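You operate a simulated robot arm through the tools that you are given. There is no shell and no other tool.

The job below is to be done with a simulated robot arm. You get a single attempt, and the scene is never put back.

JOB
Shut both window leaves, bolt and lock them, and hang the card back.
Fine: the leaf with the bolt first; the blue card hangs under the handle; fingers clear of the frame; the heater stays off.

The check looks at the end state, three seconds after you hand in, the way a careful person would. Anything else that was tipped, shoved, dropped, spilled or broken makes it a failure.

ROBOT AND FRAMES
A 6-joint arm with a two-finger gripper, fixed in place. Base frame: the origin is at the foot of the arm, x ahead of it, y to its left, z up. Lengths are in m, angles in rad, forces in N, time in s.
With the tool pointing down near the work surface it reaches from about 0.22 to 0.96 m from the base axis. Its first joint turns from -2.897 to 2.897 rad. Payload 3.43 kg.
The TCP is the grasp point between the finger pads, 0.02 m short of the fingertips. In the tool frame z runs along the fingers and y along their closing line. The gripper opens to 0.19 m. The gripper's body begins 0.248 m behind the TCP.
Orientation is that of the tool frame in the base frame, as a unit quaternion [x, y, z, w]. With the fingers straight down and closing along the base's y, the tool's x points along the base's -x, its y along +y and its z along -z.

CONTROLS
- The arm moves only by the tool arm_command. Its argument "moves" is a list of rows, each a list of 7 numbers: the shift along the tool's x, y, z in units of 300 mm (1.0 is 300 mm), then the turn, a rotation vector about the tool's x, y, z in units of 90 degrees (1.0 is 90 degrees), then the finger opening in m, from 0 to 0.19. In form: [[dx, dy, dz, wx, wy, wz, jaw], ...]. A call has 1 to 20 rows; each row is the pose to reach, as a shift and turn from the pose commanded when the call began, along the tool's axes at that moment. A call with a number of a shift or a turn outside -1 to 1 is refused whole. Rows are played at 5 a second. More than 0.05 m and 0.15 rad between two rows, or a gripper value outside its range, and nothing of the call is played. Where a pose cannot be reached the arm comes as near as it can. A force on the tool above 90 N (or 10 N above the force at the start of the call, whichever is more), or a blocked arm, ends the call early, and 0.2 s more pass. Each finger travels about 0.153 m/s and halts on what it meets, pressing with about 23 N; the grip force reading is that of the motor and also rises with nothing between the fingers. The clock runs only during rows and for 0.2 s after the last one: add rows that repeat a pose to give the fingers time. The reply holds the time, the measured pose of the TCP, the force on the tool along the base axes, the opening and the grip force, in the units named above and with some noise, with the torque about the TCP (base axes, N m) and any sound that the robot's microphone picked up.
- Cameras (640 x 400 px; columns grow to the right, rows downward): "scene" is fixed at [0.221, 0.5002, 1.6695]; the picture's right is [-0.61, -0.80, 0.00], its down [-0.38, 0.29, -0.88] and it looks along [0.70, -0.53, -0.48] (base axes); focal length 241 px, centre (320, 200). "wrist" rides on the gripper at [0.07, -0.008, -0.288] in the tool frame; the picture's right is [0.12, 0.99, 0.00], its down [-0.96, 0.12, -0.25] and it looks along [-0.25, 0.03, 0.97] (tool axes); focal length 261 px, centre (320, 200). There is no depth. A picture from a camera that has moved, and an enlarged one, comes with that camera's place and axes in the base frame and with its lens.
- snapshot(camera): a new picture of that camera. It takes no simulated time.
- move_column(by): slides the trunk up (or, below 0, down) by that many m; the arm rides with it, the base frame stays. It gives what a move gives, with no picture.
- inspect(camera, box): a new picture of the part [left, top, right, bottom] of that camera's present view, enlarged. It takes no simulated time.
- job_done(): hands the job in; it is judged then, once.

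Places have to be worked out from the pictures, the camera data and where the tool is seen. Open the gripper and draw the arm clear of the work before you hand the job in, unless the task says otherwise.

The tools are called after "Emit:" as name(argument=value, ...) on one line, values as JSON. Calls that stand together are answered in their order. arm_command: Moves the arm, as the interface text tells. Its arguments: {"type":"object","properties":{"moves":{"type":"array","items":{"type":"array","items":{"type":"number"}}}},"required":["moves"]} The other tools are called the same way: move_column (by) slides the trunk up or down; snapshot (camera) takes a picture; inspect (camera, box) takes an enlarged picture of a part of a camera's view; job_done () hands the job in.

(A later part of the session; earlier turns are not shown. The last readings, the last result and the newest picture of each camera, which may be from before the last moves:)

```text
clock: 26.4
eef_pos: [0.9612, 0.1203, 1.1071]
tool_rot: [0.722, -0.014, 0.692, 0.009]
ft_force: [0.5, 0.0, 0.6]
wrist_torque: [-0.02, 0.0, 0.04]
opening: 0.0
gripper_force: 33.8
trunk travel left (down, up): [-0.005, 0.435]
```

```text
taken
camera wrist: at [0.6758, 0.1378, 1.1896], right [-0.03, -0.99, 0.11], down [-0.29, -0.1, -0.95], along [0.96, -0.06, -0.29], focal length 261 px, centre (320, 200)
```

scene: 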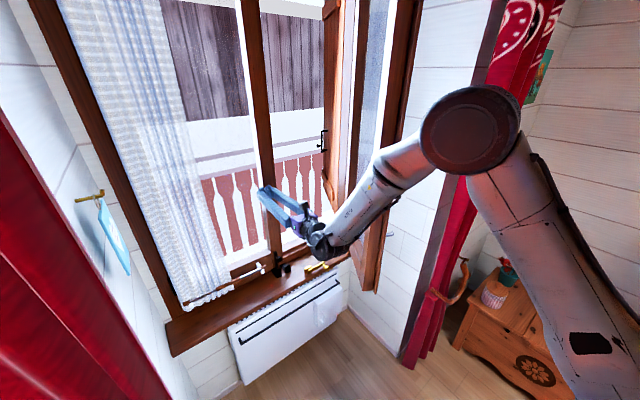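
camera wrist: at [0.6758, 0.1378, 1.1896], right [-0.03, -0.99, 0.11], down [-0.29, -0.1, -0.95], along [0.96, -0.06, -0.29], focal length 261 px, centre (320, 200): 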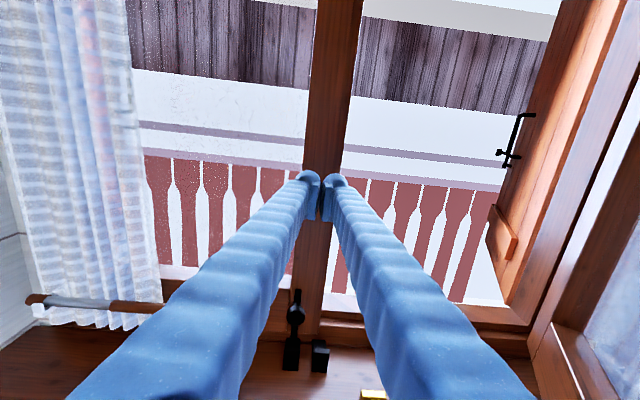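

The bolt and its keepers are visible between the fingers; I zoom in there.

Emit:
inspect(camera="wrist", box=[260, 280, 356, 388])

Emit:
inspect(camera="wrist", box=[340, 320, 480, 400])

```text
3.70 times, centred on (308, 334) of wrist
camera zoom: at [0.6758, 0.1378, 1.1896], right [-0.03, -0.99, 0.11], down [-0.29, -0.1, -0.95], along [0.96, -0.06, -0.29], focal length 965 px, centre (364, -296)
```

zoom: 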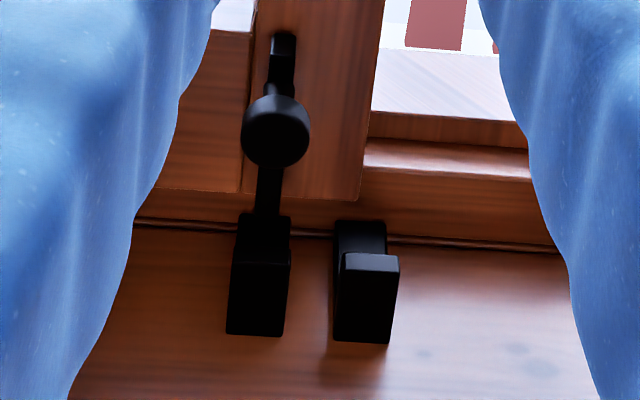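

```text
4.57 times, centred on (410, 360) of wrist
camera zoom: at [0.6758, 0.1378, 1.1896], right [-0.03, -0.99, 0.11], down [-0.29, -0.1, -0.95], along [0.96, -0.06, -0.29], focal length 1192 px, centre (-91, -531)
```

zoom: 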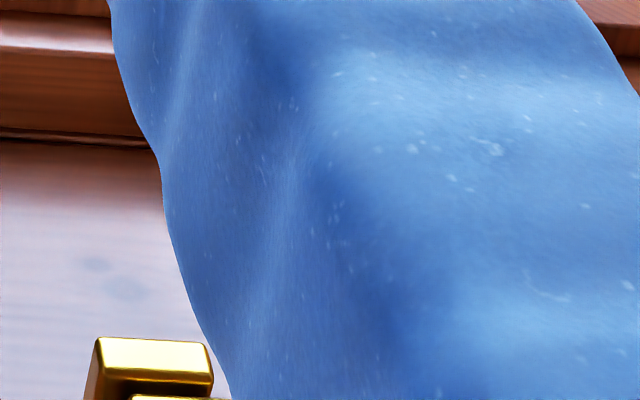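

The bolt bar is directly above the left bracket's pocket, with its knob near (1.03, 0.131, 0.88). I come down with closed fingers to just above the knob's height, still in front of it, levelling the tool.

Emit:
arm_command(moves=[[-0.1, -0.01, -0.03, 0.01, 0.01, 0, 0], [-0.2, -0.02, -0.05, 0.02, 0.02, 0, 0], [-0.3, -0.03, -0.05, 0.02, 0.027, 0, 0], [-0.4, -0.04, -0.05, 0.02, 0.027, 0, 0], [-0.5, -0.045, -0.05, 0.02, 0.027, 0, 0], [-0.5, -0.045, -0.05, 0.02, 0.027, 0, 0]])

Emit:
snapshot(camera="wrist")

Emit:
snapshot(camera="scene")

```text
clock: 27.8
eef_pos: [0.9402, 0.1367, 0.958]
tool_rot: [0.707, -0.005, 0.707, 0.0]
ft_force: [0.3, -0.4, -0.7]
wrist_torque: [0.0, -0.04, -0.04]
opening: 0.0001
gripper_force: 34.6
out of reach, approached as far as the arm can: row 2
trunk travel left (down, up): [-0.005, 0.435]
```

```text
taken
camera wrist: at [0.6519, 0.1476, 1.0279], right [-0.01, -0.99, 0.11], down [-0.25, -0.11, -0.96], along [0.97, -0.03, -0.25], focal length 261 px, centre (320, 200)
```

wrist: 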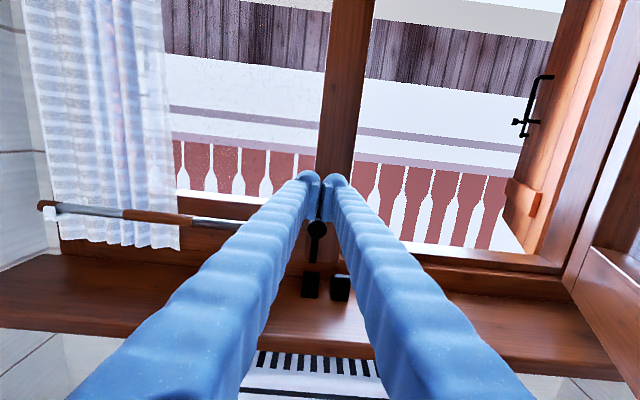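

```text
taken
```

scene: 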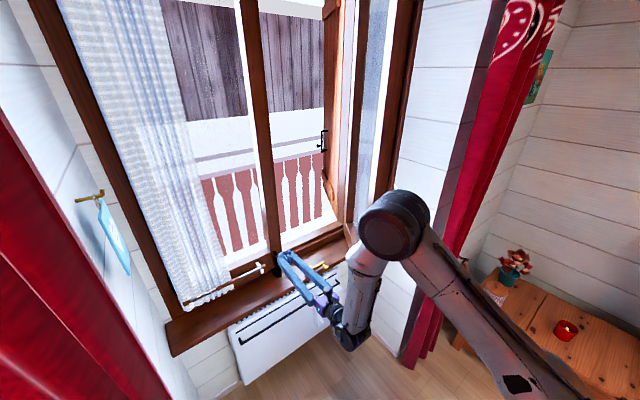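

The tool is level at (0.94, 0.137, 0.958). I zoom in on the knob relative to the fingertips.

Emit:
inspect(camera="wrist", box=[280, 160, 376, 310])

Emit:
inspect(camera="scene", box=[250, 235, 330, 285])

```text
2.67 times, centred on (328, 235) of wrist
camera zoom: at [0.6519, 0.1476, 1.0279], right [-0.01, -0.99, 0.11], down [-0.25, -0.11, -0.96], along [0.97, -0.03, -0.25], focal length 695 px, centre (299, 107)
```

zoom: 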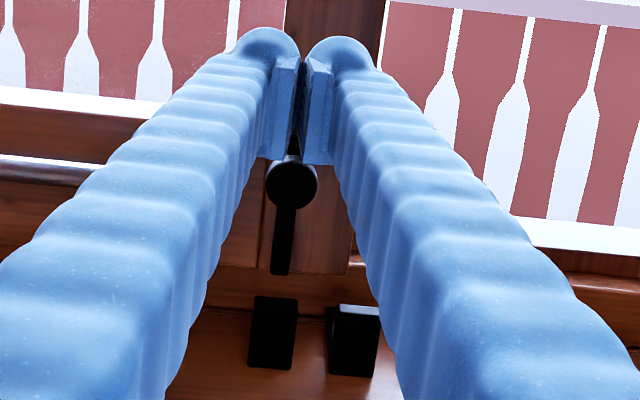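

```text
8.00 times, centred on (290, 260) of scene
camera zoom: at [0.221, 0.5002, 1.6695], right [-0.61, -0.8, 0.0], down [-0.38, 0.29, -0.88], along [0.7, -0.53, -0.48], focal length 1924 px, centre (560, -280)
```

zoom: 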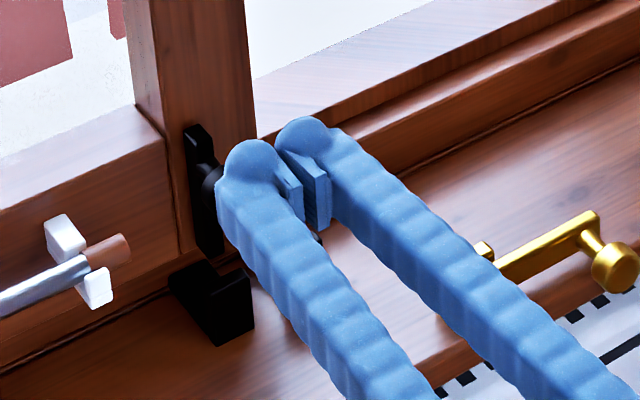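

Triangulating gives the knob centre at about (1.0245, 0.134, 0.8865). I move forward above it and then press down in small steps.

Emit:
arm_command(moves=[[0, 0.01, 0.085, 0, 0, 0, 0], [0, 0.01, 0.17, 0, 0, 0, 0], [0, 0.01, 0.25, 0, 0, 0, 0], [-0.06, 0.01, 0.25, 0, 0, 0, 0], [-0.1, 0.01, 0.25, 0, 0, 0, 0], [-0.12, 0.01, 0.25, 0, 0, 0, 0], [-0.14, 0.01, 0.25, 0, 0, 0, 0]])

Emit:
inspect(camera="scene", box=[250, 235, 330, 285])

Emit:
inspect(camera="wrist", box=[280, 160, 376, 310])

```text
clock: 29.4
eef_pos: [1.0139, 0.1422, 0.9144]
tool_rot: [0.707, -0.009, 0.707, 0.003]
ft_force: [-0.2, 0.2, 0.2]
wrist_torque: [-0.02, 0.02, -0.02]
opening: 0.0002
gripper_force: 34.0
out of reach, approached as far as the arm can: row 1, 2, 3, 4, 5, 6, 7
trunk travel left (down, up): [-0.005, 0.435]
```

```text
8.00 times, centred on (290, 260) of scene
camera zoom: at [0.221, 0.5002, 1.6695], right [-0.61, -0.8, 0.0], down [-0.38, 0.29, -0.88], along [0.7, -0.53, -0.48], focal length 1924 px, centre (560, -280)
```

zoom: 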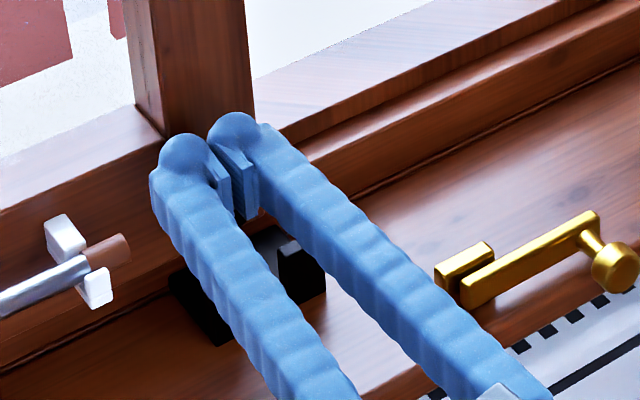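

```text
2.67 times, centred on (328, 235) of wrist
camera zoom: at [0.7246, 0.1575, 0.9862], right [-0.02, -0.99, 0.11], down [-0.25, -0.1, -0.96], along [0.97, -0.05, -0.25], focal length 695 px, centre (299, 107)
```

zoom: 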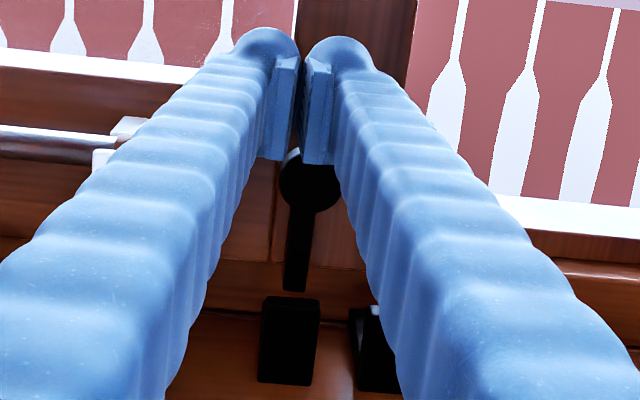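

No contact yet at z = 0.914, fingers just over the knob. I continue pressing down in small steps.

Emit:
arm_command(moves=[[-0.02, 0.02, 0, 0, 0, 0, 0], [-0.04, 0.02, 0, 0, 0, 0, 0], [-0.06, 0.02, 0, 0, 0, 0, 0], [-0.08, 0.02, 0, 0, 0, 0, 0]])

Emit:
inspect(camera="scene", box=[250, 235, 330, 285])

Emit:
inspect(camera="wrist", box=[280, 160, 376, 310])

```text
clock: 30.4
eef_pos: [1.0116, 0.1474, 0.9005]
tool_rot: [0.703, -0.01, 0.712, 0.003]
ft_force: [0.9, -0.8, 32.7]
wrist_torque: [-0.39, -0.39, -0.36]
opening: 0.0
gripper_force: 34.7
out of reach, approached as far as the arm can: row 1, 2, 3, 4
trunk travel left (down, up): [-0.005, 0.435]
```

```text
8.00 times, centred on (290, 260) of scene
camera zoom: at [0.221, 0.5002, 1.6695], right [-0.61, -0.8, 0.0], down [-0.38, 0.29, -0.88], along [0.7, -0.53, -0.48], focal length 1924 px, centre (560, -280)
```

zoom: 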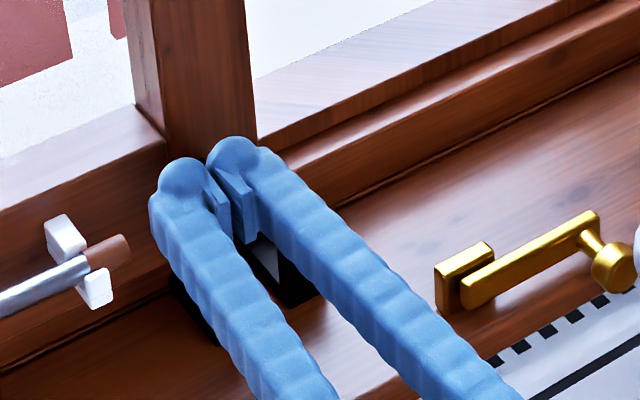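

```text
2.67 times, centred on (328, 235) of wrist
camera zoom: at [0.7218, 0.1599, 0.9678], right [-0.02, -0.99, 0.11], down [-0.24, -0.1, -0.97], along [0.97, -0.04, -0.23], focal length 695 px, centre (299, 107)
```

zoom: 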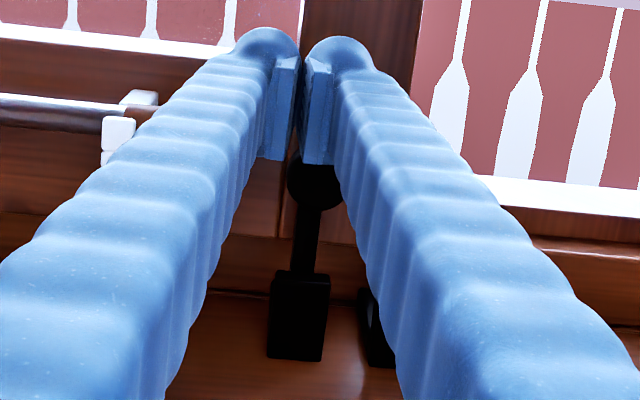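

I'm pressing with about 33 N, but the level pose is near the arm's wrist limit and drifts in y. I lift slightly, pitch the tool about 20° downward and re-centre over the knob before pressing again.

Emit:
arm_command(moves=[[0.05, 0.01, 0, 0, 0, 0, 0], [0.1, 0.03, 0, 0, -0.07, 0, 0], [0.12, 0.045, 0, 0, -0.14, 0, 0], [0.12, 0.045, 0, 0, -0.22, 0, 0], [0.12, 0.045, 0, 0, -0.22, 0, 0]])

Emit:
inspect(camera="scene", box=[250, 235, 330, 285])

Emit:
inspect(camera="wrist", box=[280, 120, 376, 270])

```text
clock: 31.6
eef_pos: [1.0114, 0.1328, 0.9286]
tool_rot: [0.818, -0.003, 0.575, -0.002]
ft_force: [-1.1, 0.5, -0.3]
wrist_torque: [0.02, 0.04, 0.04]
opening: 0.0
gripper_force: 34.3
out of reach, approached as far as the arm can: row 1, 2, 3
trunk travel left (down, up): [-0.005, 0.435]
```

```text
8.00 times, centred on (290, 260) of scene
camera zoom: at [0.221, 0.5002, 1.6695], right [-0.61, -0.8, 0.0], down [-0.38, 0.29, -0.88], along [0.7, -0.53, -0.48], focal length 1924 px, centre (560, -280)
```

zoom: 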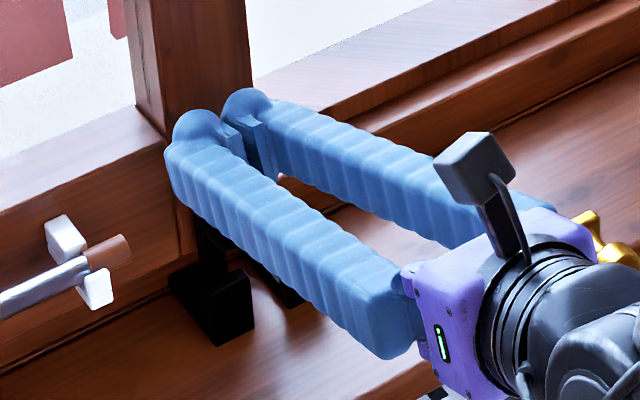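

```text
2.67 times, centred on (328, 195) of wrist
camera zoom: at [0.7635, 0.1406, 1.0923], right [0.04, -0.99, 0.11], down [-0.56, -0.11, -0.82], along [0.83, -0.03, -0.56], focal length 695 px, centre (299, 213)
```

zoom: 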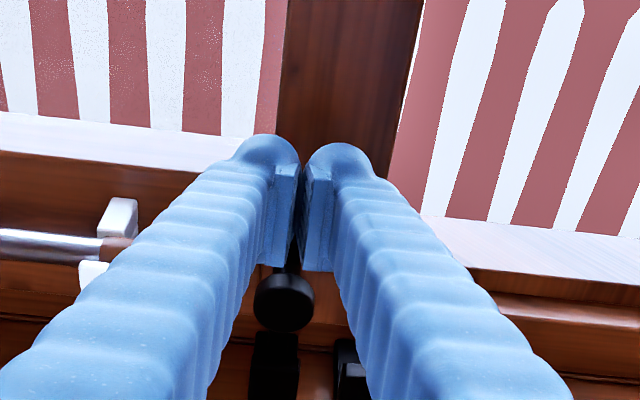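

The knob has gone down about 2 cm already (now at z ≈ 0.864). With the pitched tool well over it, I press further straight down in small steps.

Emit:
arm_command(moves=[[-0.04, 0, 0.0144, 0, 0, 0, 0], [-0.075, 0, 0.027, 0, 0, 0, 0], [-0.095, 0, 0.034, 0, 0, 0, 0], [-0.115, 0, 0.041, 0, 0, 0, 0], [-0.135, 0, 0.0485, 0, 0, 0, 0], [-0.155, 0, 0.0557, 0, 0, 0, 0]])

Emit:
inspect(camera="scene", box=[250, 235, 330, 285])

Emit:
inspect(camera="wrist", box=[280, 120, 376, 270])

```text
clock: 33.0
eef_pos: [1.0108, 0.1334, 0.8991]
tool_rot: [0.81, -0.005, 0.587, 0.0]
ft_force: [-6.0, -3.3, 72.8]
wrist_torque: [-0.36, -0.1, -0.19]
opening: 0.0059
gripper_force: 34.2
trunk travel left (down, up): [-0.005, 0.435]
```

```text
8.00 times, centred on (290, 260) of scene
camera zoom: at [0.221, 0.5002, 1.6695], right [-0.61, -0.8, 0.0], down [-0.38, 0.29, -0.88], along [0.7, -0.53, -0.48], focal length 1924 px, centre (560, -280)
```

zoom: 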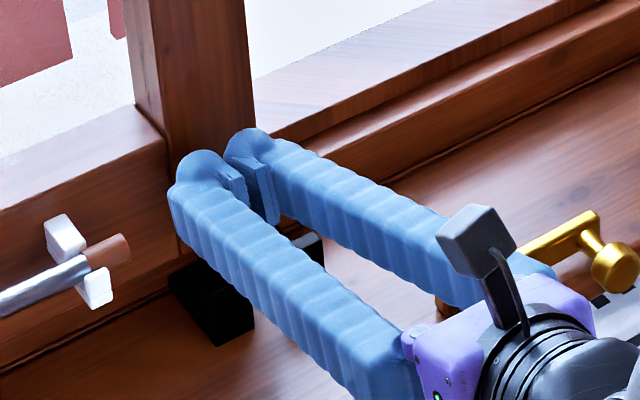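

```text
2.67 times, centred on (328, 195) of wrist
camera zoom: at [0.7594, 0.1438, 1.0557], right [0.03, -0.99, 0.11], down [-0.54, -0.1, -0.84], along [0.84, -0.03, -0.54], focal length 695 px, centre (299, 213)
```

zoom: 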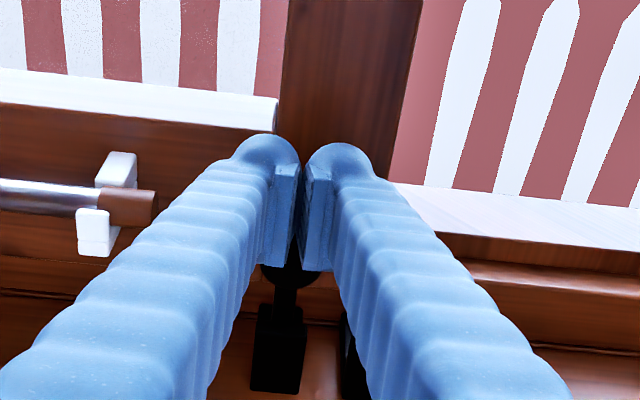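

The force rose to 73 N without more travel, so the bolt seems to be at its bottom stop. I lift off, draw back and check it.

Emit:
arm_command(moves=[[0.06, 0, -0.02, 0, 0, 0, 0], [0.12, 0, -0.06, 0, 0, 0, 0], [0.15, 0, -0.2, 0, 0, 0, 0], [0.15, 0, -0.35, 0, 0, 0, 0]])

Emit:
inspect(camera="scene", box=[250, 235, 330, 285])

Emit:
snapshot(camera="wrist")

```text
clock: 34.0
eef_pos: [0.9259, 0.1314, 0.9554]
tool_rot: [0.818, -0.002, 0.575, -0.003]
ft_force: [-0.1, 0.5, -0.4]
wrist_torque: [-0.01, 0.01, -0.01]
opening: 0.0
gripper_force: 34.6
trunk travel left (down, up): [-0.005, 0.435]
```

```text
8.00 times, centred on (290, 260) of scene
camera zoom: at [0.221, 0.5002, 1.6695], right [-0.61, -0.8, 0.0], down [-0.38, 0.29, -0.88], along [0.7, -0.53, -0.48], focal length 1924 px, centre (560, -280)
```

zoom: 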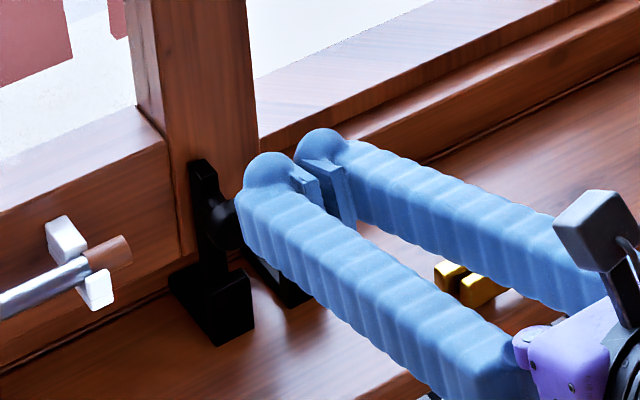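

```text
taken
camera wrist: at [0.6784, 0.1397, 1.1197], right [0.04, -0.99, 0.1], down [-0.56, -0.11, -0.82], along [0.83, -0.02, -0.56], focal length 261 px, centre (320, 200)
```

wrist: 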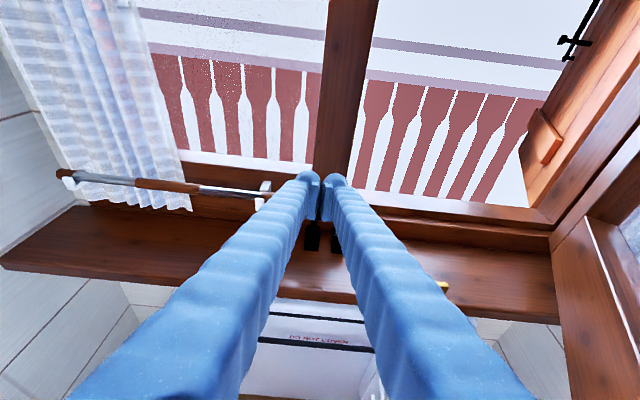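

The bolt bar has dropped about 2.5 cm and now sits inside the left bracket behind its lip. I raise and retract the arm, levelling the tool, to prepare for the right leaf.

Emit:
arm_command(moves=[[0.106, 0.024, -0.099, 0, 0.03, 0, 0], [0.212, 0.048, -0.198, 0, 0.06, 0, 0], [0.318, 0.072, -0.297, 0, 0.09, 0, 0], [0.425, 0.096, -0.395, 0, 0.13, 0, 0], [0.531, 0.12, -0.494, 0, 0.16, 0, 0], [0.637, 0.144, -0.593, 0, 0.19, 0, 0], [0.743, 0.167, -0.692, 0, 0.22, 0, 0]])

Emit:
snapshot(camera="wrist")

Emit:
inspect(camera="scene", box=[250, 235, 330, 285])

```text
clock: 35.6
eef_pos: [0.8079, 0.0834, 1.2353]
tool_rot: [0.707, -0.005, 0.707, 0.001]
ft_force: [1.0, 0.5, -0.9]
wrist_torque: [0.02, -0.04, -0.02]
opening: 0.0
gripper_force: 34.1
trunk travel left (down, up): [-0.005, 0.435]
```

```text
taken
camera wrist: at [0.5182, 0.0948, 1.3056], right [-0.01, -0.99, 0.11], down [-0.25, -0.11, -0.96], along [0.97, -0.04, -0.25], focal length 261 px, centre (320, 200)
```

wrist: 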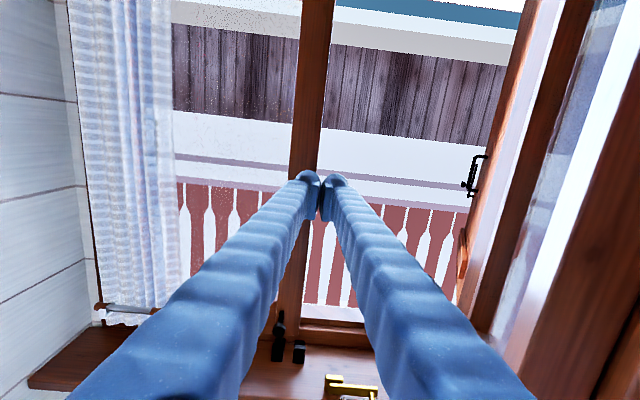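

```text
8.00 times, centred on (290, 260) of scene
camera zoom: at [0.221, 0.5002, 1.6695], right [-0.61, -0.8, 0.0], down [-0.38, 0.29, -0.88], along [0.7, -0.53, -0.48], focal length 1924 px, centre (560, -280)
```

zoom: 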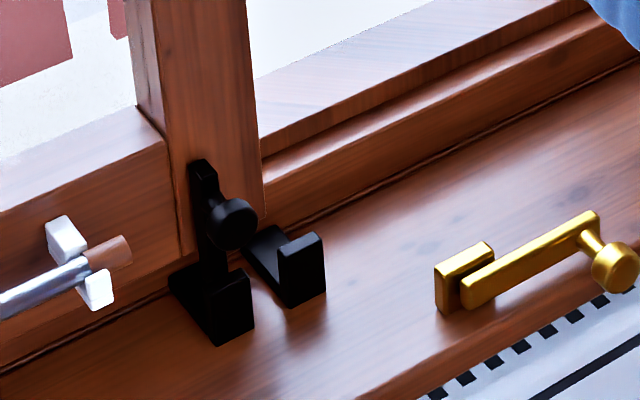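

The bolt is seated in its bracket. I zoom on it from the wrist camera, and on the brass latch again.

Emit:
inspect(camera="wrist", box=[255, 295, 335, 375])

Emit:
inspect(camera="wrist", box=[310, 350, 400, 400])

Emit:
inspect(camera="wrist", box=[440, 0, 640, 400])

```text
5.00 times, centred on (295, 335) of wrist
camera zoom: at [0.5182, 0.0948, 1.3056], right [-0.01, -0.99, 0.11], down [-0.25, -0.11, -0.96], along [0.97, -0.04, -0.25], focal length 1303 px, centre (445, -475)
```

zoom: 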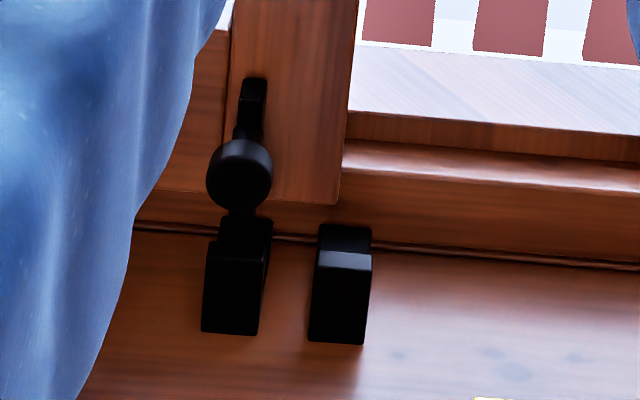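

```text
7.11 times, centred on (355, 375) of wrist
camera zoom: at [0.5182, 0.0948, 1.3056], right [-0.01, -0.99, 0.11], down [-0.25, -0.11, -0.96], along [0.97, -0.04, -0.25], focal length 1854 px, centre (71, -1044)
```

zoom: 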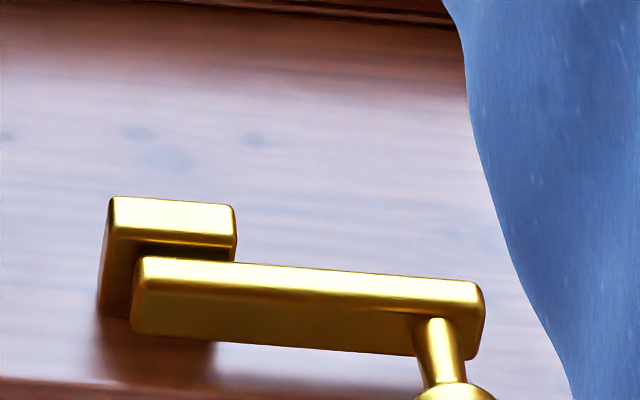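

```text
1.00 times, centred on (540, 200) of wrist (not enlarged: the box is as wide or as high as the picture)
camera zoom: at [0.5182, 0.0948, 1.3056], right [-0.01, -0.99, 0.11], down [-0.25, -0.11, -0.96], along [0.97, -0.04, -0.25], focal length 261 px, centre (100, 200)
```

zoom: 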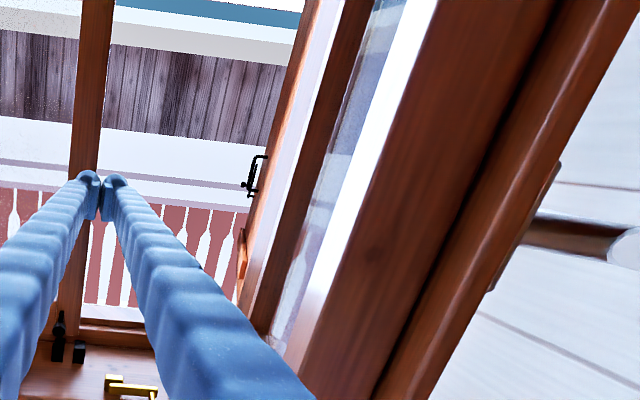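

The bolt is clearly home. The right leaf's free stile shows the handle's stem on its far side. I retract, raise and shift right so that I'm in front of the right leaf's free edge at z ≈ 1.42, above the handle, opening the gripper.

Emit:
arm_command(moves=[[0.1, 0, -0.13, 0, 0, 0, 0], [0.2, 0, -0.26, 0, 0, 0, 0], [0.3, 0, -0.39, 0, 0, 0, 0], [0.4, 0, -0.52, 0, 0, 0, 0], [0.45, 0.05, -0.64, 0, 0, 0, 0.03], [0.5, 0.15, -0.7, 0, 0, 0, 0.08], [0.55, 0.28, -0.7, 0, 0, 0, 0.13], [0.6, 0.42, -0.7, 0, 0, 0, 0.19], [0.63, 0.56, -0.7, 0, 0, 0, 0.19], [0.63, 0.7, -0.7, 0, 0, 0, 0.19], [0.63, 0.8, -0.7, 0, 0, 0, 0.19]])

Emit:
snapshot(camera="wrist")

Emit:
snapshot(camera="scene")

```text
clock: 38.0
eef_pos: [0.5863, -0.021, 1.4571]
tool_rot: [0.699, -0.025, 0.714, 0.015]
ft_force: [0.0, 0.0, 0.7]
wrist_torque: [-0.01, 0.03, 0.02]
opening: 0.1903
gripper_force: 0.3
out of reach, approached as far as the arm can: row 5, 6, 7, 8, 9, 10, 11
trunk travel left (down, up): [-0.005, 0.435]
```

```text
taken
camera wrist: at [0.2965, 0.0047, 1.5222], right [-0.06, -0.99, 0.1], down [-0.23, -0.09, -0.97], along [0.97, -0.08, -0.23], focal length 261 px, centre (320, 200)
```

wrist: 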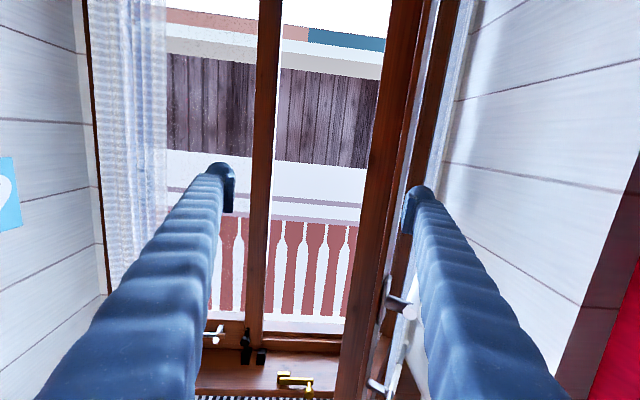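

```text
taken
```

scene: 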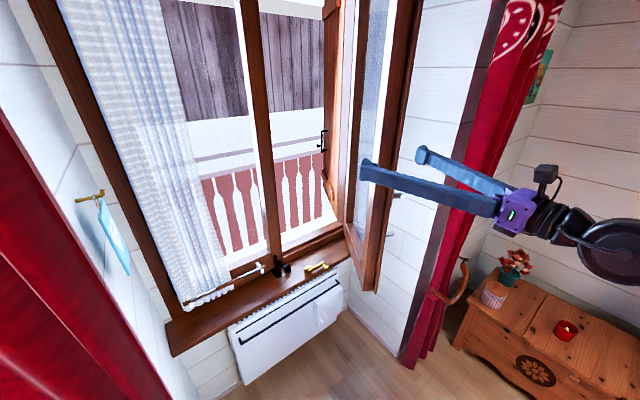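

Sideways travel at this distance is limited, so instead I yaw the tool towards the right so that it lies in line with the open leaf, and ease toward its free edge.

Emit:
arm_command(moves=[[-0.02, 0.065, 0.023, -0.03, 0, 0, 0.19], [-0.04, 0.13, 0.046, -0.06, 0, 0, 0.19], [-0.06, 0.2, 0.07, -0.09, 0, 0, 0.19], [-0.08, 0.26, 0.09, -0.12, 0, 0, 0.19], [-0.1, 0.33, 0.115, -0.145, 0, 0, 0.19], [-0.123, 0.393, 0.136, -0.165, 0, 0, 0.19]])

Emit:
snapshot(camera="wrist")

Emit:
snapshot(camera="scene")

```text
clock: 39.4
eef_pos: [0.6257, -0.1563, 1.3989]
tool_rot: [0.701, -0.122, 0.693, 0.118]
ft_force: [-0.5, 0.1, 0.0]
wrist_torque: [-0.01, -0.01, 0.04]
opening: 0.19
gripper_force: 0.0
trunk travel left (down, up): [-0.005, 0.435]
```

```text
taken
camera wrist: at [0.3567, -0.0514, 1.4728], right [-0.33, -0.94, 0.12], down [-0.28, -0.02, -0.96], along [0.9, -0.35, -0.26], focal length 261 px, centre (320, 200)
```

wrist: 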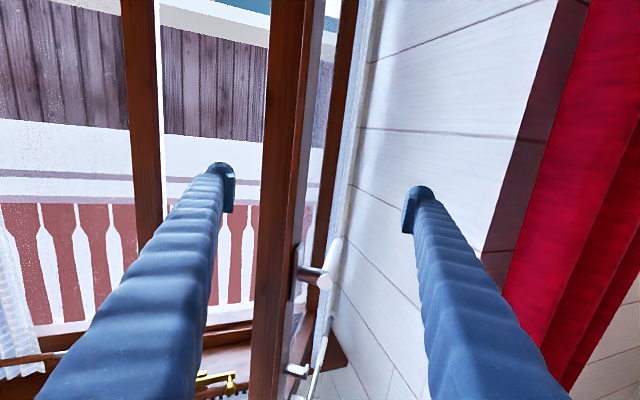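

```text
taken
```

scene: 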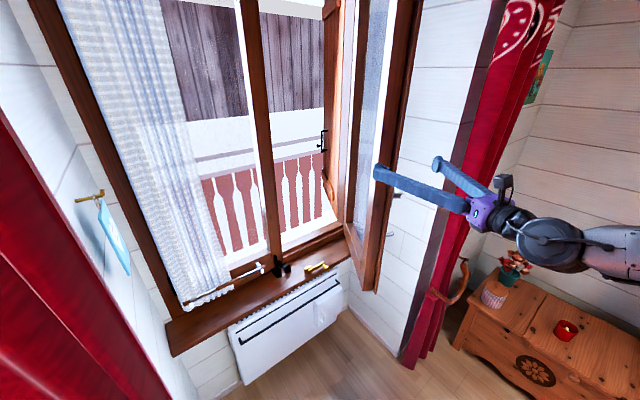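

Now the gripper straddles the open leaf's line, and I can see the handle and hook on its room face. I zoom on these.

Emit:
inspect(camera="wrist", box=[240, 210, 400, 400])

Emit:
inspect(camera="wrist", box=[270, 230, 350, 300])

Emit:
inspect(camera="wrist", box=[260, 330, 350, 400])

```text
2.11 times, centred on (320, 305) of wrist
camera zoom: at [0.3567, -0.0514, 1.4728], right [-0.33, -0.94, 0.12], down [-0.28, -0.02, -0.96], along [0.9, -0.35, -0.26], focal length 549 px, centre (320, -21)
```

zoom: 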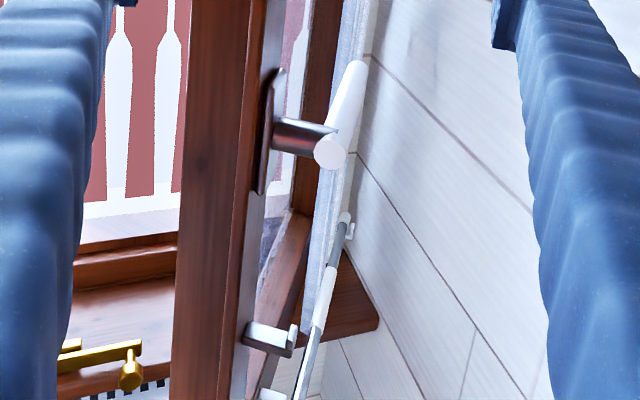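

```text
5.71 times, centred on (310, 265) of wrist
camera zoom: at [0.3567, -0.0514, 1.4728], right [-0.33, -0.94, 0.12], down [-0.28, -0.02, -0.96], along [0.9, -0.35, -0.26], focal length 1489 px, centre (377, -171)
```

zoom: 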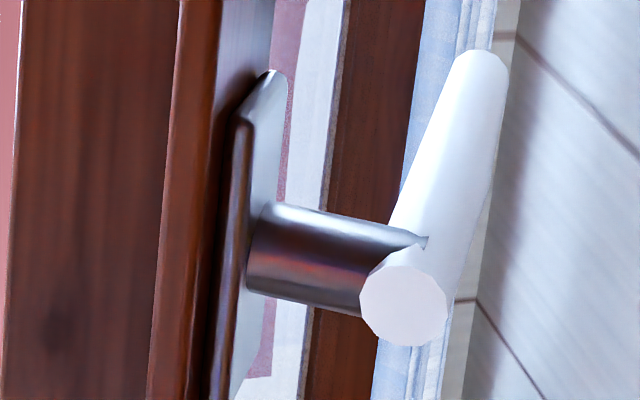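

```text
5.71 times, centred on (305, 365) of wrist
camera zoom: at [0.3567, -0.0514, 1.4728], right [-0.33, -0.94, 0.12], down [-0.28, -0.02, -0.96], along [0.9, -0.35, -0.26], focal length 1489 px, centre (406, -743)
```

zoom: 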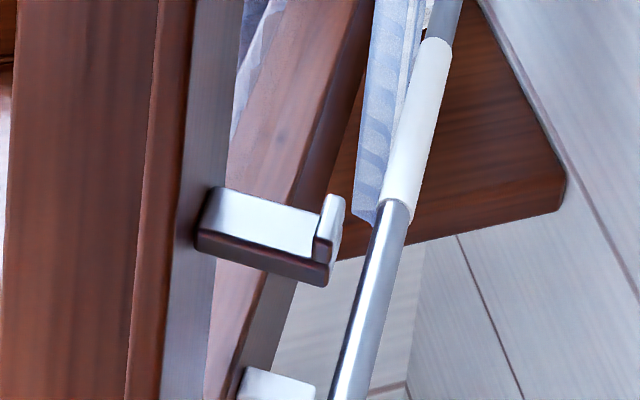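

Recomputing from both views, the right leaf is about 57° open, about 0.48 m wide, hinge near (1.09, -0.385). I shift a little left for clearance and advance so the gripper straddles the leaf's free stile, above the handle.

Emit:
arm_command(moves=[[0, -0.06, 0, 0, 0, 0, 0.19], [0, -0.117, 0, 0, 0, 0, 0.19], [0, -0.117, 0.07, 0, 0, 0, 0.19], [0, -0.117, 0.14, 0, 0, 0, 0.19], [0, -0.117, 0.21, 0, 0, 0, 0.19], [0, -0.117, 0.267, 0, 0, 0, 0.19]])

Emit:
snapshot(camera="wrist")

Emit:
snapshot(camera="scene")

```text
clock: 40.8
eef_pos: [0.7133, -0.15, 1.3976]
tool_rot: [0.701, -0.122, 0.693, 0.119]
ft_force: [0.8, 0.7, 0.3]
wrist_torque: [0.02, -0.03, -0.01]
opening: 0.1899
gripper_force: 0.0
trunk travel left (down, up): [-0.005, 0.435]
```

```text
taken
camera wrist: at [0.4447, -0.0461, 1.4718], right [-0.33, -0.94, 0.12], down [-0.28, -0.02, -0.96], along [0.9, -0.35, -0.26], focal length 261 px, centre (320, 200)
```

wrist: 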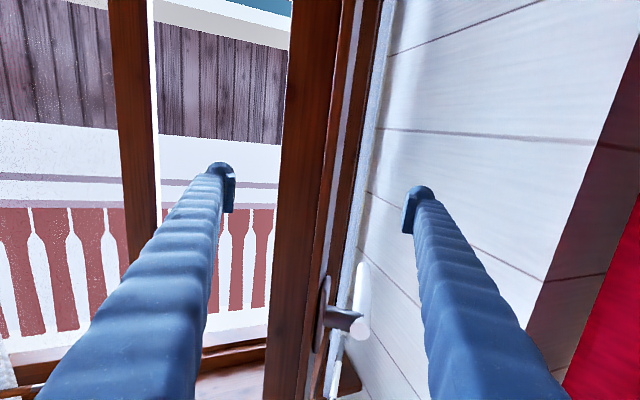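

```text
taken
```

scene: 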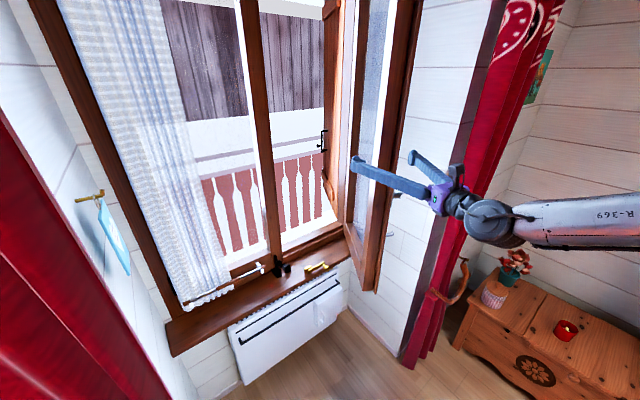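

The leaf is between the fingers. I now sweep sideways so the right finger carries the leaf toward shut, following its arc.

Emit:
arm_command(moves=[[0, -0.1, 0, 0, 0, 0, 0.19], [0, -0.19, 0.0, 0, 0, 0, 0.19], [0, -0.26, 0.018, 0, 0, 0, 0.19], [0, -0.328, 0.036, 0, 0, 0, 0.19], [0, -0.395, 0.057, 0, 0, 0, 0.19], [0, -0.46, 0.078, 0, 0, 0, 0.19], [0, -0.563, 0.13, 0, 0, 0, 0.19]])

Emit:
snapshot(camera="wrist")

Emit:
snapshot(camera="scene")

```text
clock: 42.4
eef_pos: [0.8072, -0.0058, 1.4002]
tool_rot: [0.701, -0.123, 0.692, 0.118]
ft_force: [0.6, 0.2, 0.4]
wrist_torque: [0.01, 0.02, 0.06]
opening: 0.19
gripper_force: 0.0
trunk travel left (down, up): [-0.005, 0.435]
```

```text
taken
camera wrist: at [0.5389, 0.099, 1.4744], right [-0.33, -0.94, 0.11], down [-0.28, -0.02, -0.96], along [0.9, -0.35, -0.26], focal length 261 px, centre (320, 200)
```

wrist: 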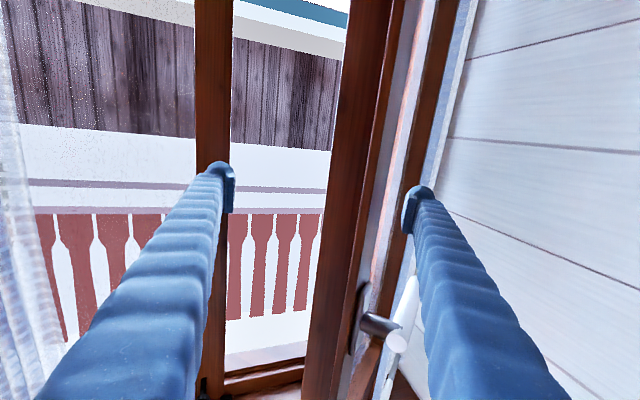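

```text
taken
```

scene: 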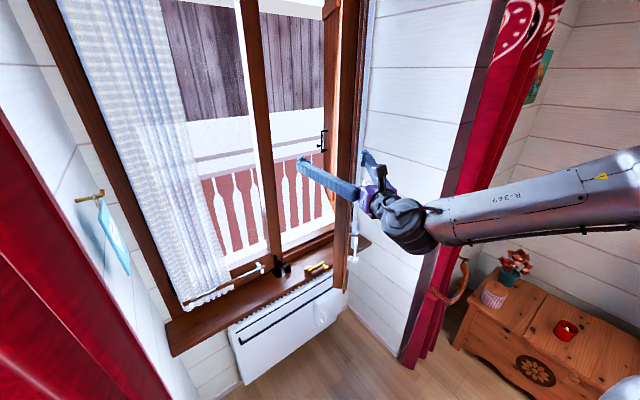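

The leaf follows with almost no force. I carry it on to about 25°.

Emit:
arm_command(moves=[[0, -0.07, 0.02, 0, 0, 0, 0.19], [0, -0.14, 0.05, 0, 0, 0, 0.19], [0, -0.21, 0.085, 0, 0, 0, 0.19], [0, -0.28, 0.12, 0, 0, 0, 0.19], [0, -0.28, 0.12, 0, 0, 0, 0.19]])

Emit:
snapshot(camera="wrist")

Emit:
snapshot(camera="scene")

```text
clock: 43.6
eef_pos: [0.87, 0.0633, 1.399]
tool_rot: [0.702, -0.121, 0.692, 0.117]
ft_force: [0.2, 0.1, 0.1]
wrist_torque: [-0.01, -0.02, -0.11]
opening: 0.19
gripper_force: 0.1
trunk travel left (down, up): [-0.005, 0.435]
```

```text
taken
camera wrist: at [0.6009, 0.1679, 1.4732], right [-0.33, -0.94, 0.12], down [-0.28, -0.02, -0.96], along [0.9, -0.35, -0.26], focal length 261 px, centre (320, 200)
```

wrist: 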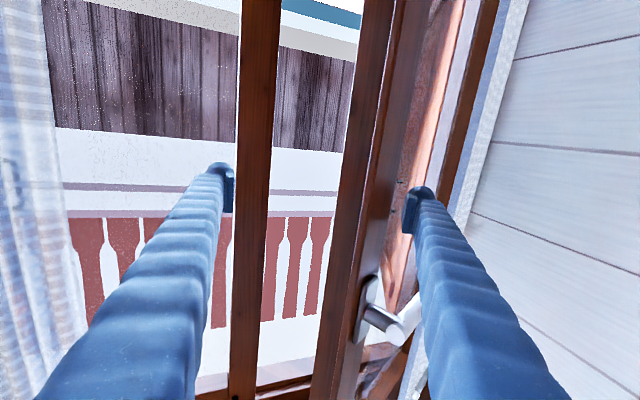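

```text
taken
```

scene: 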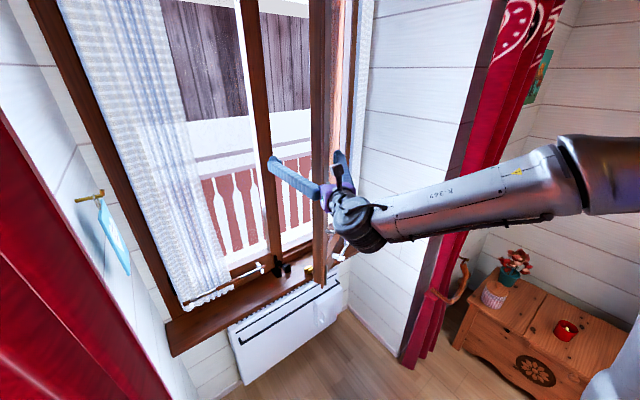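

The leaf is at roughly 33° now. I withdraw the fingers straight back out before switching to pushing from the front.

Emit:
arm_command(moves=[[0, 0, -0.1, 0, 0, 0, 0.19], [0, 0, -0.22, 0, 0, 0, 0.19], [0, 0, -0.36, 0, 0, 0, 0.19], [0, 0, -0.5, 0, 0, 0, 0.15], [0, 0, -0.6, 0, 0, 0, 0.08], [0, 0, -0.6, 0, 0, 0, 0.0], [0, 0, -0.6, 0, 0, 0, 0.0]])

Emit:
snapshot(camera="wrist")

Emit:
snapshot(camera="scene")

```text
clock: 44.5
eef_pos: [0.7754, -0.0356, 1.3884]
tool_rot: [0.69, -0.187, 0.674, 0.188]
ft_force: [0.7, 0.1, -0.6]
wrist_torque: [-0.06, -0.06, -0.03]
opening: 0.1507
gripper_force: 0.3
trunk travel left (down, up): [-0.005, 0.435]
stopped in row 4: the arm was blocked; the commanded pose is now the measured one
```

```text
taken
camera wrist: at [0.5319, 0.1182, 1.4653], right [-0.5, -0.86, 0.13], down [-0.29, 0.03, -0.96], along [0.81, -0.52, -0.27], focal length 261 px, centre (320, 200)
```

wrist: 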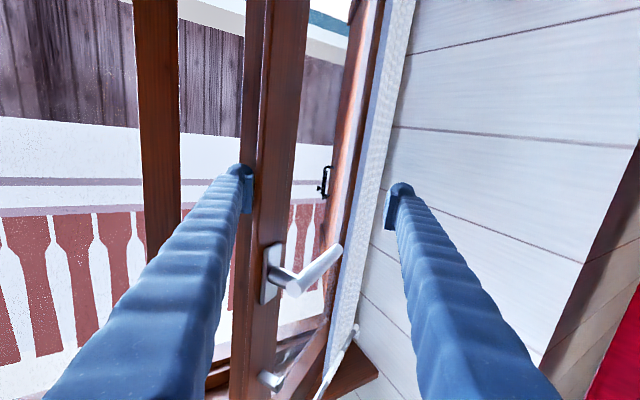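

```text
taken
```

scene: 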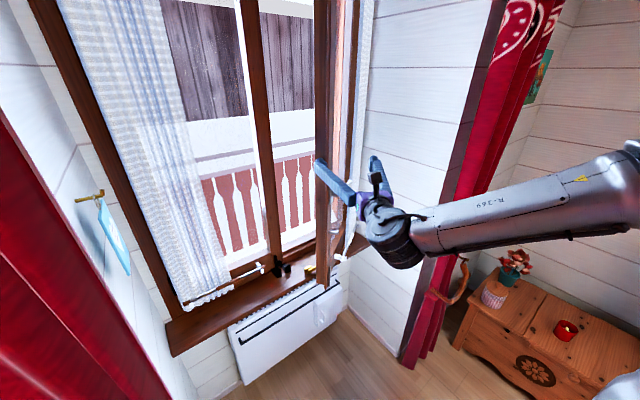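

The arm reached its own limit during withdrawal and yawed, with the left fingertip near the leaf's edge but no force. I unwind: pull back and turn the tool to face straight ahead, closing the fingers.

Emit:
arm_command(moves=[[0, 0.03, -0.05, 0.02, 0, 0, 0.15], [0, 0.07, -0.1, 0.07, 0, 0, 0.15], [0, 0.11, -0.15, 0.13, 0, 0, 0.13], [0, 0.15, -0.2, 0.19, 0, 0, 0.1], [0, 0.19, -0.23, 0.25, 0, 0, 0.05], [0, 0.22, -0.24, 0.28, 0, 0, 0.0], [0, 0.22, -0.24, 0.28, 0, 0, 0.0]])

Emit:
snapshot(camera="wrist")

Emit:
snapshot(camera="scene")

```text
clock: 46.1
eef_pos: [0.6753, -0.0329, 1.3943]
tool_rot: [0.715, -0.037, 0.697, 0.034]
ft_force: [-0.4, 0.1, 0.4]
wrist_torque: [0.0, 0.02, 0.04]
opening: 0.0001
gripper_force: 22.9
out of reach, approached as far as the arm can: row 6, 7
trunk travel left (down, up): [-0.005, 0.435]
```

```text
taken
camera wrist: at [0.3907, 0.0038, 1.4721], right [-0.1, -0.99, 0.12], down [-0.28, -0.09, -0.96], along [0.95, -0.13, -0.27], focal length 261 px, centre (320, 200)
```

wrist: 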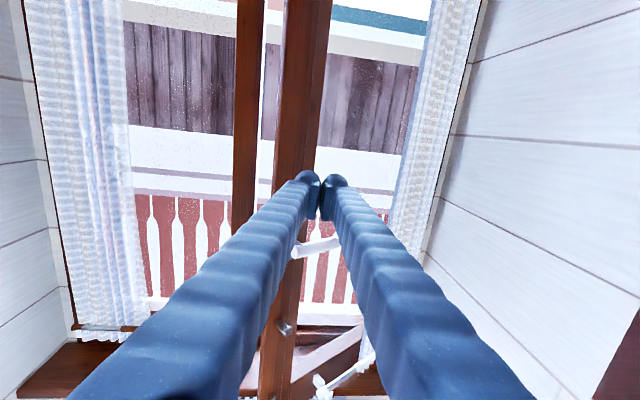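

```text
taken
```

scene: 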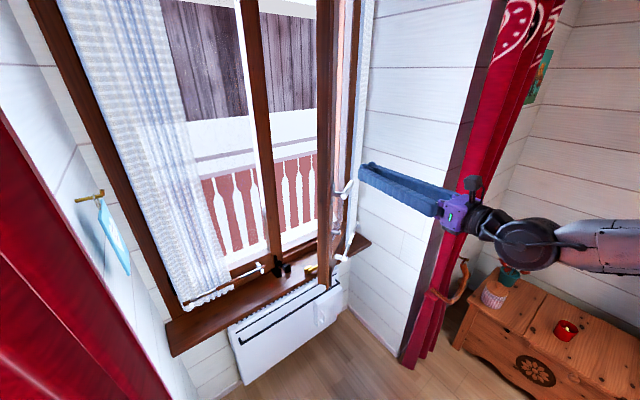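

Fingers are closed and in front of the right leaf's stile (room face near (0.85, -0.01)), above the handle. I push it further, tracking the stile's arc.

Emit:
arm_command(moves=[[0, -0.04, 0.14, 0, 0, 0, 0], [0, -0.08, 0.28, 0, 0, 0, 0], [0, -0.111, 0.406, 0, 0, 0, 0], [0, -0.116, 0.454, 0, 0, 0, 0], [0.01, -0.15, 0.5, 0, 0, 0, 0], [0.01, -0.19, 0.55, 0, 0, 0, 0], [0.01, -0.226, 0.602, 0, 0, 0, 0]])

Emit:
snapshot(camera="wrist")

Emit:
snapshot(camera="scene")

```text
clock: 47.7
eef_pos: [0.8617, 0.0184, 1.3926]
tool_rot: [0.715, -0.032, 0.698, 0.029]
ft_force: [-0.8, -0.3, -0.3]
wrist_torque: [0.0, -0.02, -0.02]
opening: 0.0
gripper_force: 23.2
trunk travel left (down, up): [-0.005, 0.435]
```

```text
taken
camera wrist: at [0.5765, 0.0513, 1.4696], right [-0.08, -0.99, 0.12], down [-0.28, -0.09, -0.96], along [0.96, -0.11, -0.27], focal length 261 px, centre (320, 200)
```

wrist: 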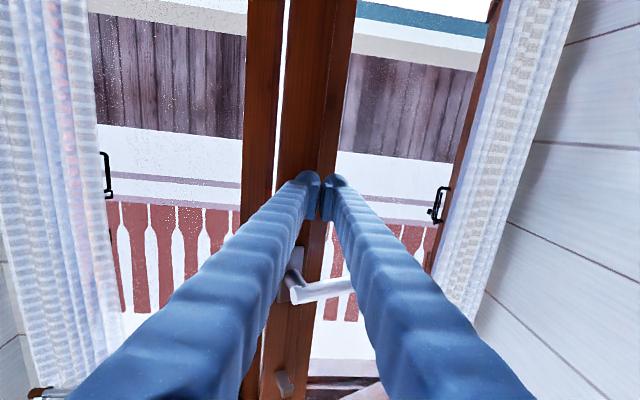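

```text
taken
```

scene: 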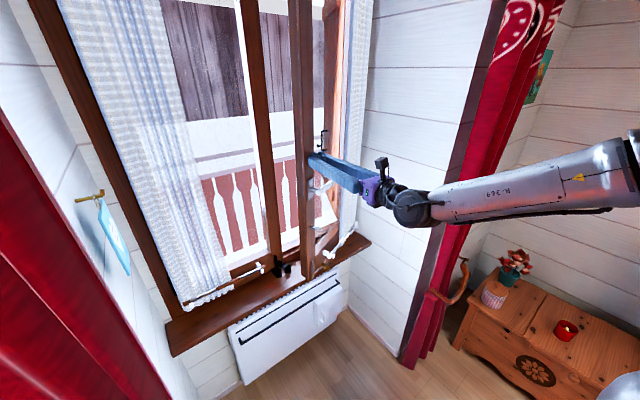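

The leaf is following. Before pushing on I check the leaf's bottom against the brass piece on the sill.

Emit:
inspect(camera="scene", box=[270, 235, 350, 285])

Emit:
inspect(camera="wrist", box=[240, 240, 380, 400])

```text
8.00 times, centred on (310, 260) of scene
camera zoom: at [0.221, 0.5002, 1.6695], right [-0.61, -0.8, 0.0], down [-0.38, 0.29, -0.88], along [0.7, -0.53, -0.48], focal length 1924 px, centre (400, -280)
```

zoom: 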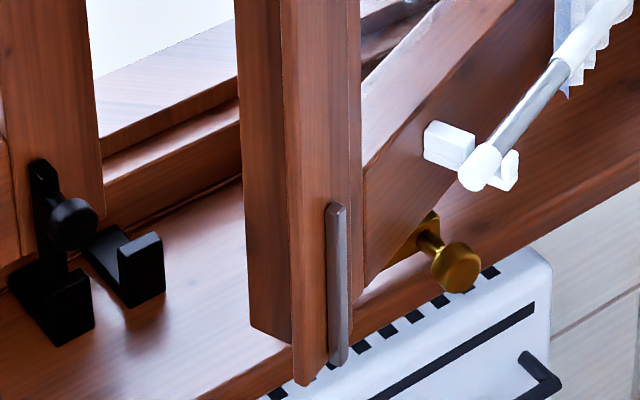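

```text
2.50 times, centred on (310, 320) of wrist
camera zoom: at [0.5765, 0.0513, 1.4696], right [-0.08, -0.99, 0.12], down [-0.28, -0.09, -0.96], along [0.96, -0.11, -0.27], focal length 652 px, centre (345, -100)
```

zoom: 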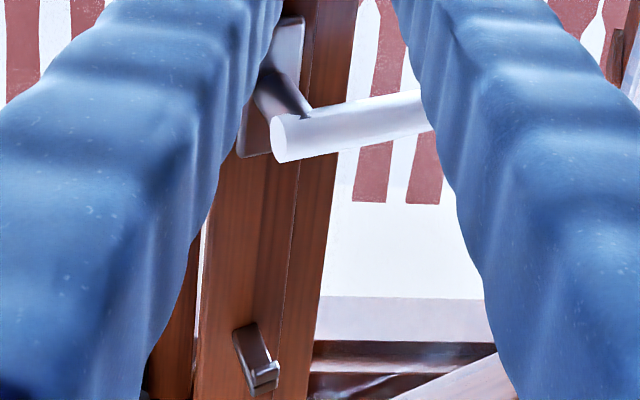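

A steel shoot-rod is on the right leaf's stile bottom, which the handle will drop into the second bracket; the leaf clears the brass piece. I continue pushing to near shut.

Emit:
arm_command(moves=[[0, -0.06, 0.08, 0, 0, 0, 0], [0.005, -0.116, 0.158, 0, 0, 0, 0], [0.005, -0.142, 0.223, 0, 0, 0, 0], [0.01, -0.167, 0.288, 0, 0, 0, 0], [0.01, -0.191, 0.353, 0, 0, 0, 0], [0.012, -0.207, 0.416, 0, 0, 0, 0], [0.012, -0.224, 0.48, 0, 0, 0, 0]])

Emit:
snapshot(camera="wrist")

Emit:
inspect(camera="scene", box=[250, 235, 330, 285])

```text
clock: 49.3
eef_pos: [1.0116, 0.0723, 1.3945]
tool_rot: [0.713, -0.032, 0.7, 0.03]
ft_force: [-0.1, 0.4, -0.4]
wrist_torque: [-0.03, 0.01, -0.01]
opening: 0.0001
gripper_force: 23.2
trunk travel left (down, up): [-0.005, 0.435]
```

```text
taken
camera wrist: at [0.7259, 0.1055, 1.4718], right [-0.08, -0.99, 0.12], down [-0.28, -0.09, -0.96], along [0.96, -0.11, -0.27], focal length 261 px, centre (320, 200)
```

wrist: 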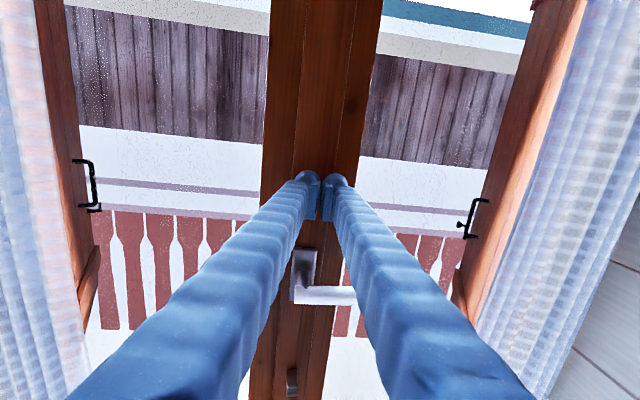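

```text
8.00 times, centred on (290, 260) of scene
camera zoom: at [0.221, 0.5002, 1.6695], right [-0.61, -0.8, 0.0], down [-0.38, 0.29, -0.88], along [0.7, -0.53, -0.48], focal length 1924 px, centre (560, -280)
```

zoom: 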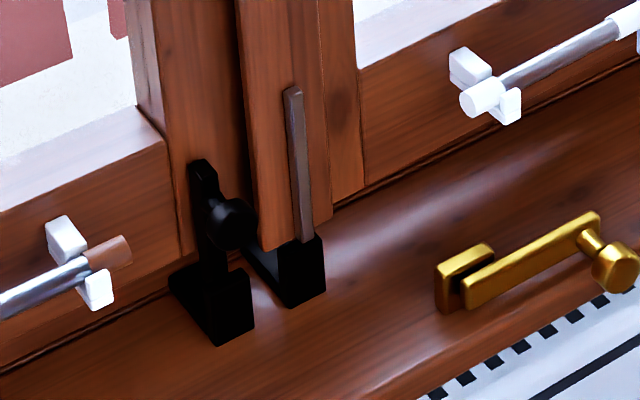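

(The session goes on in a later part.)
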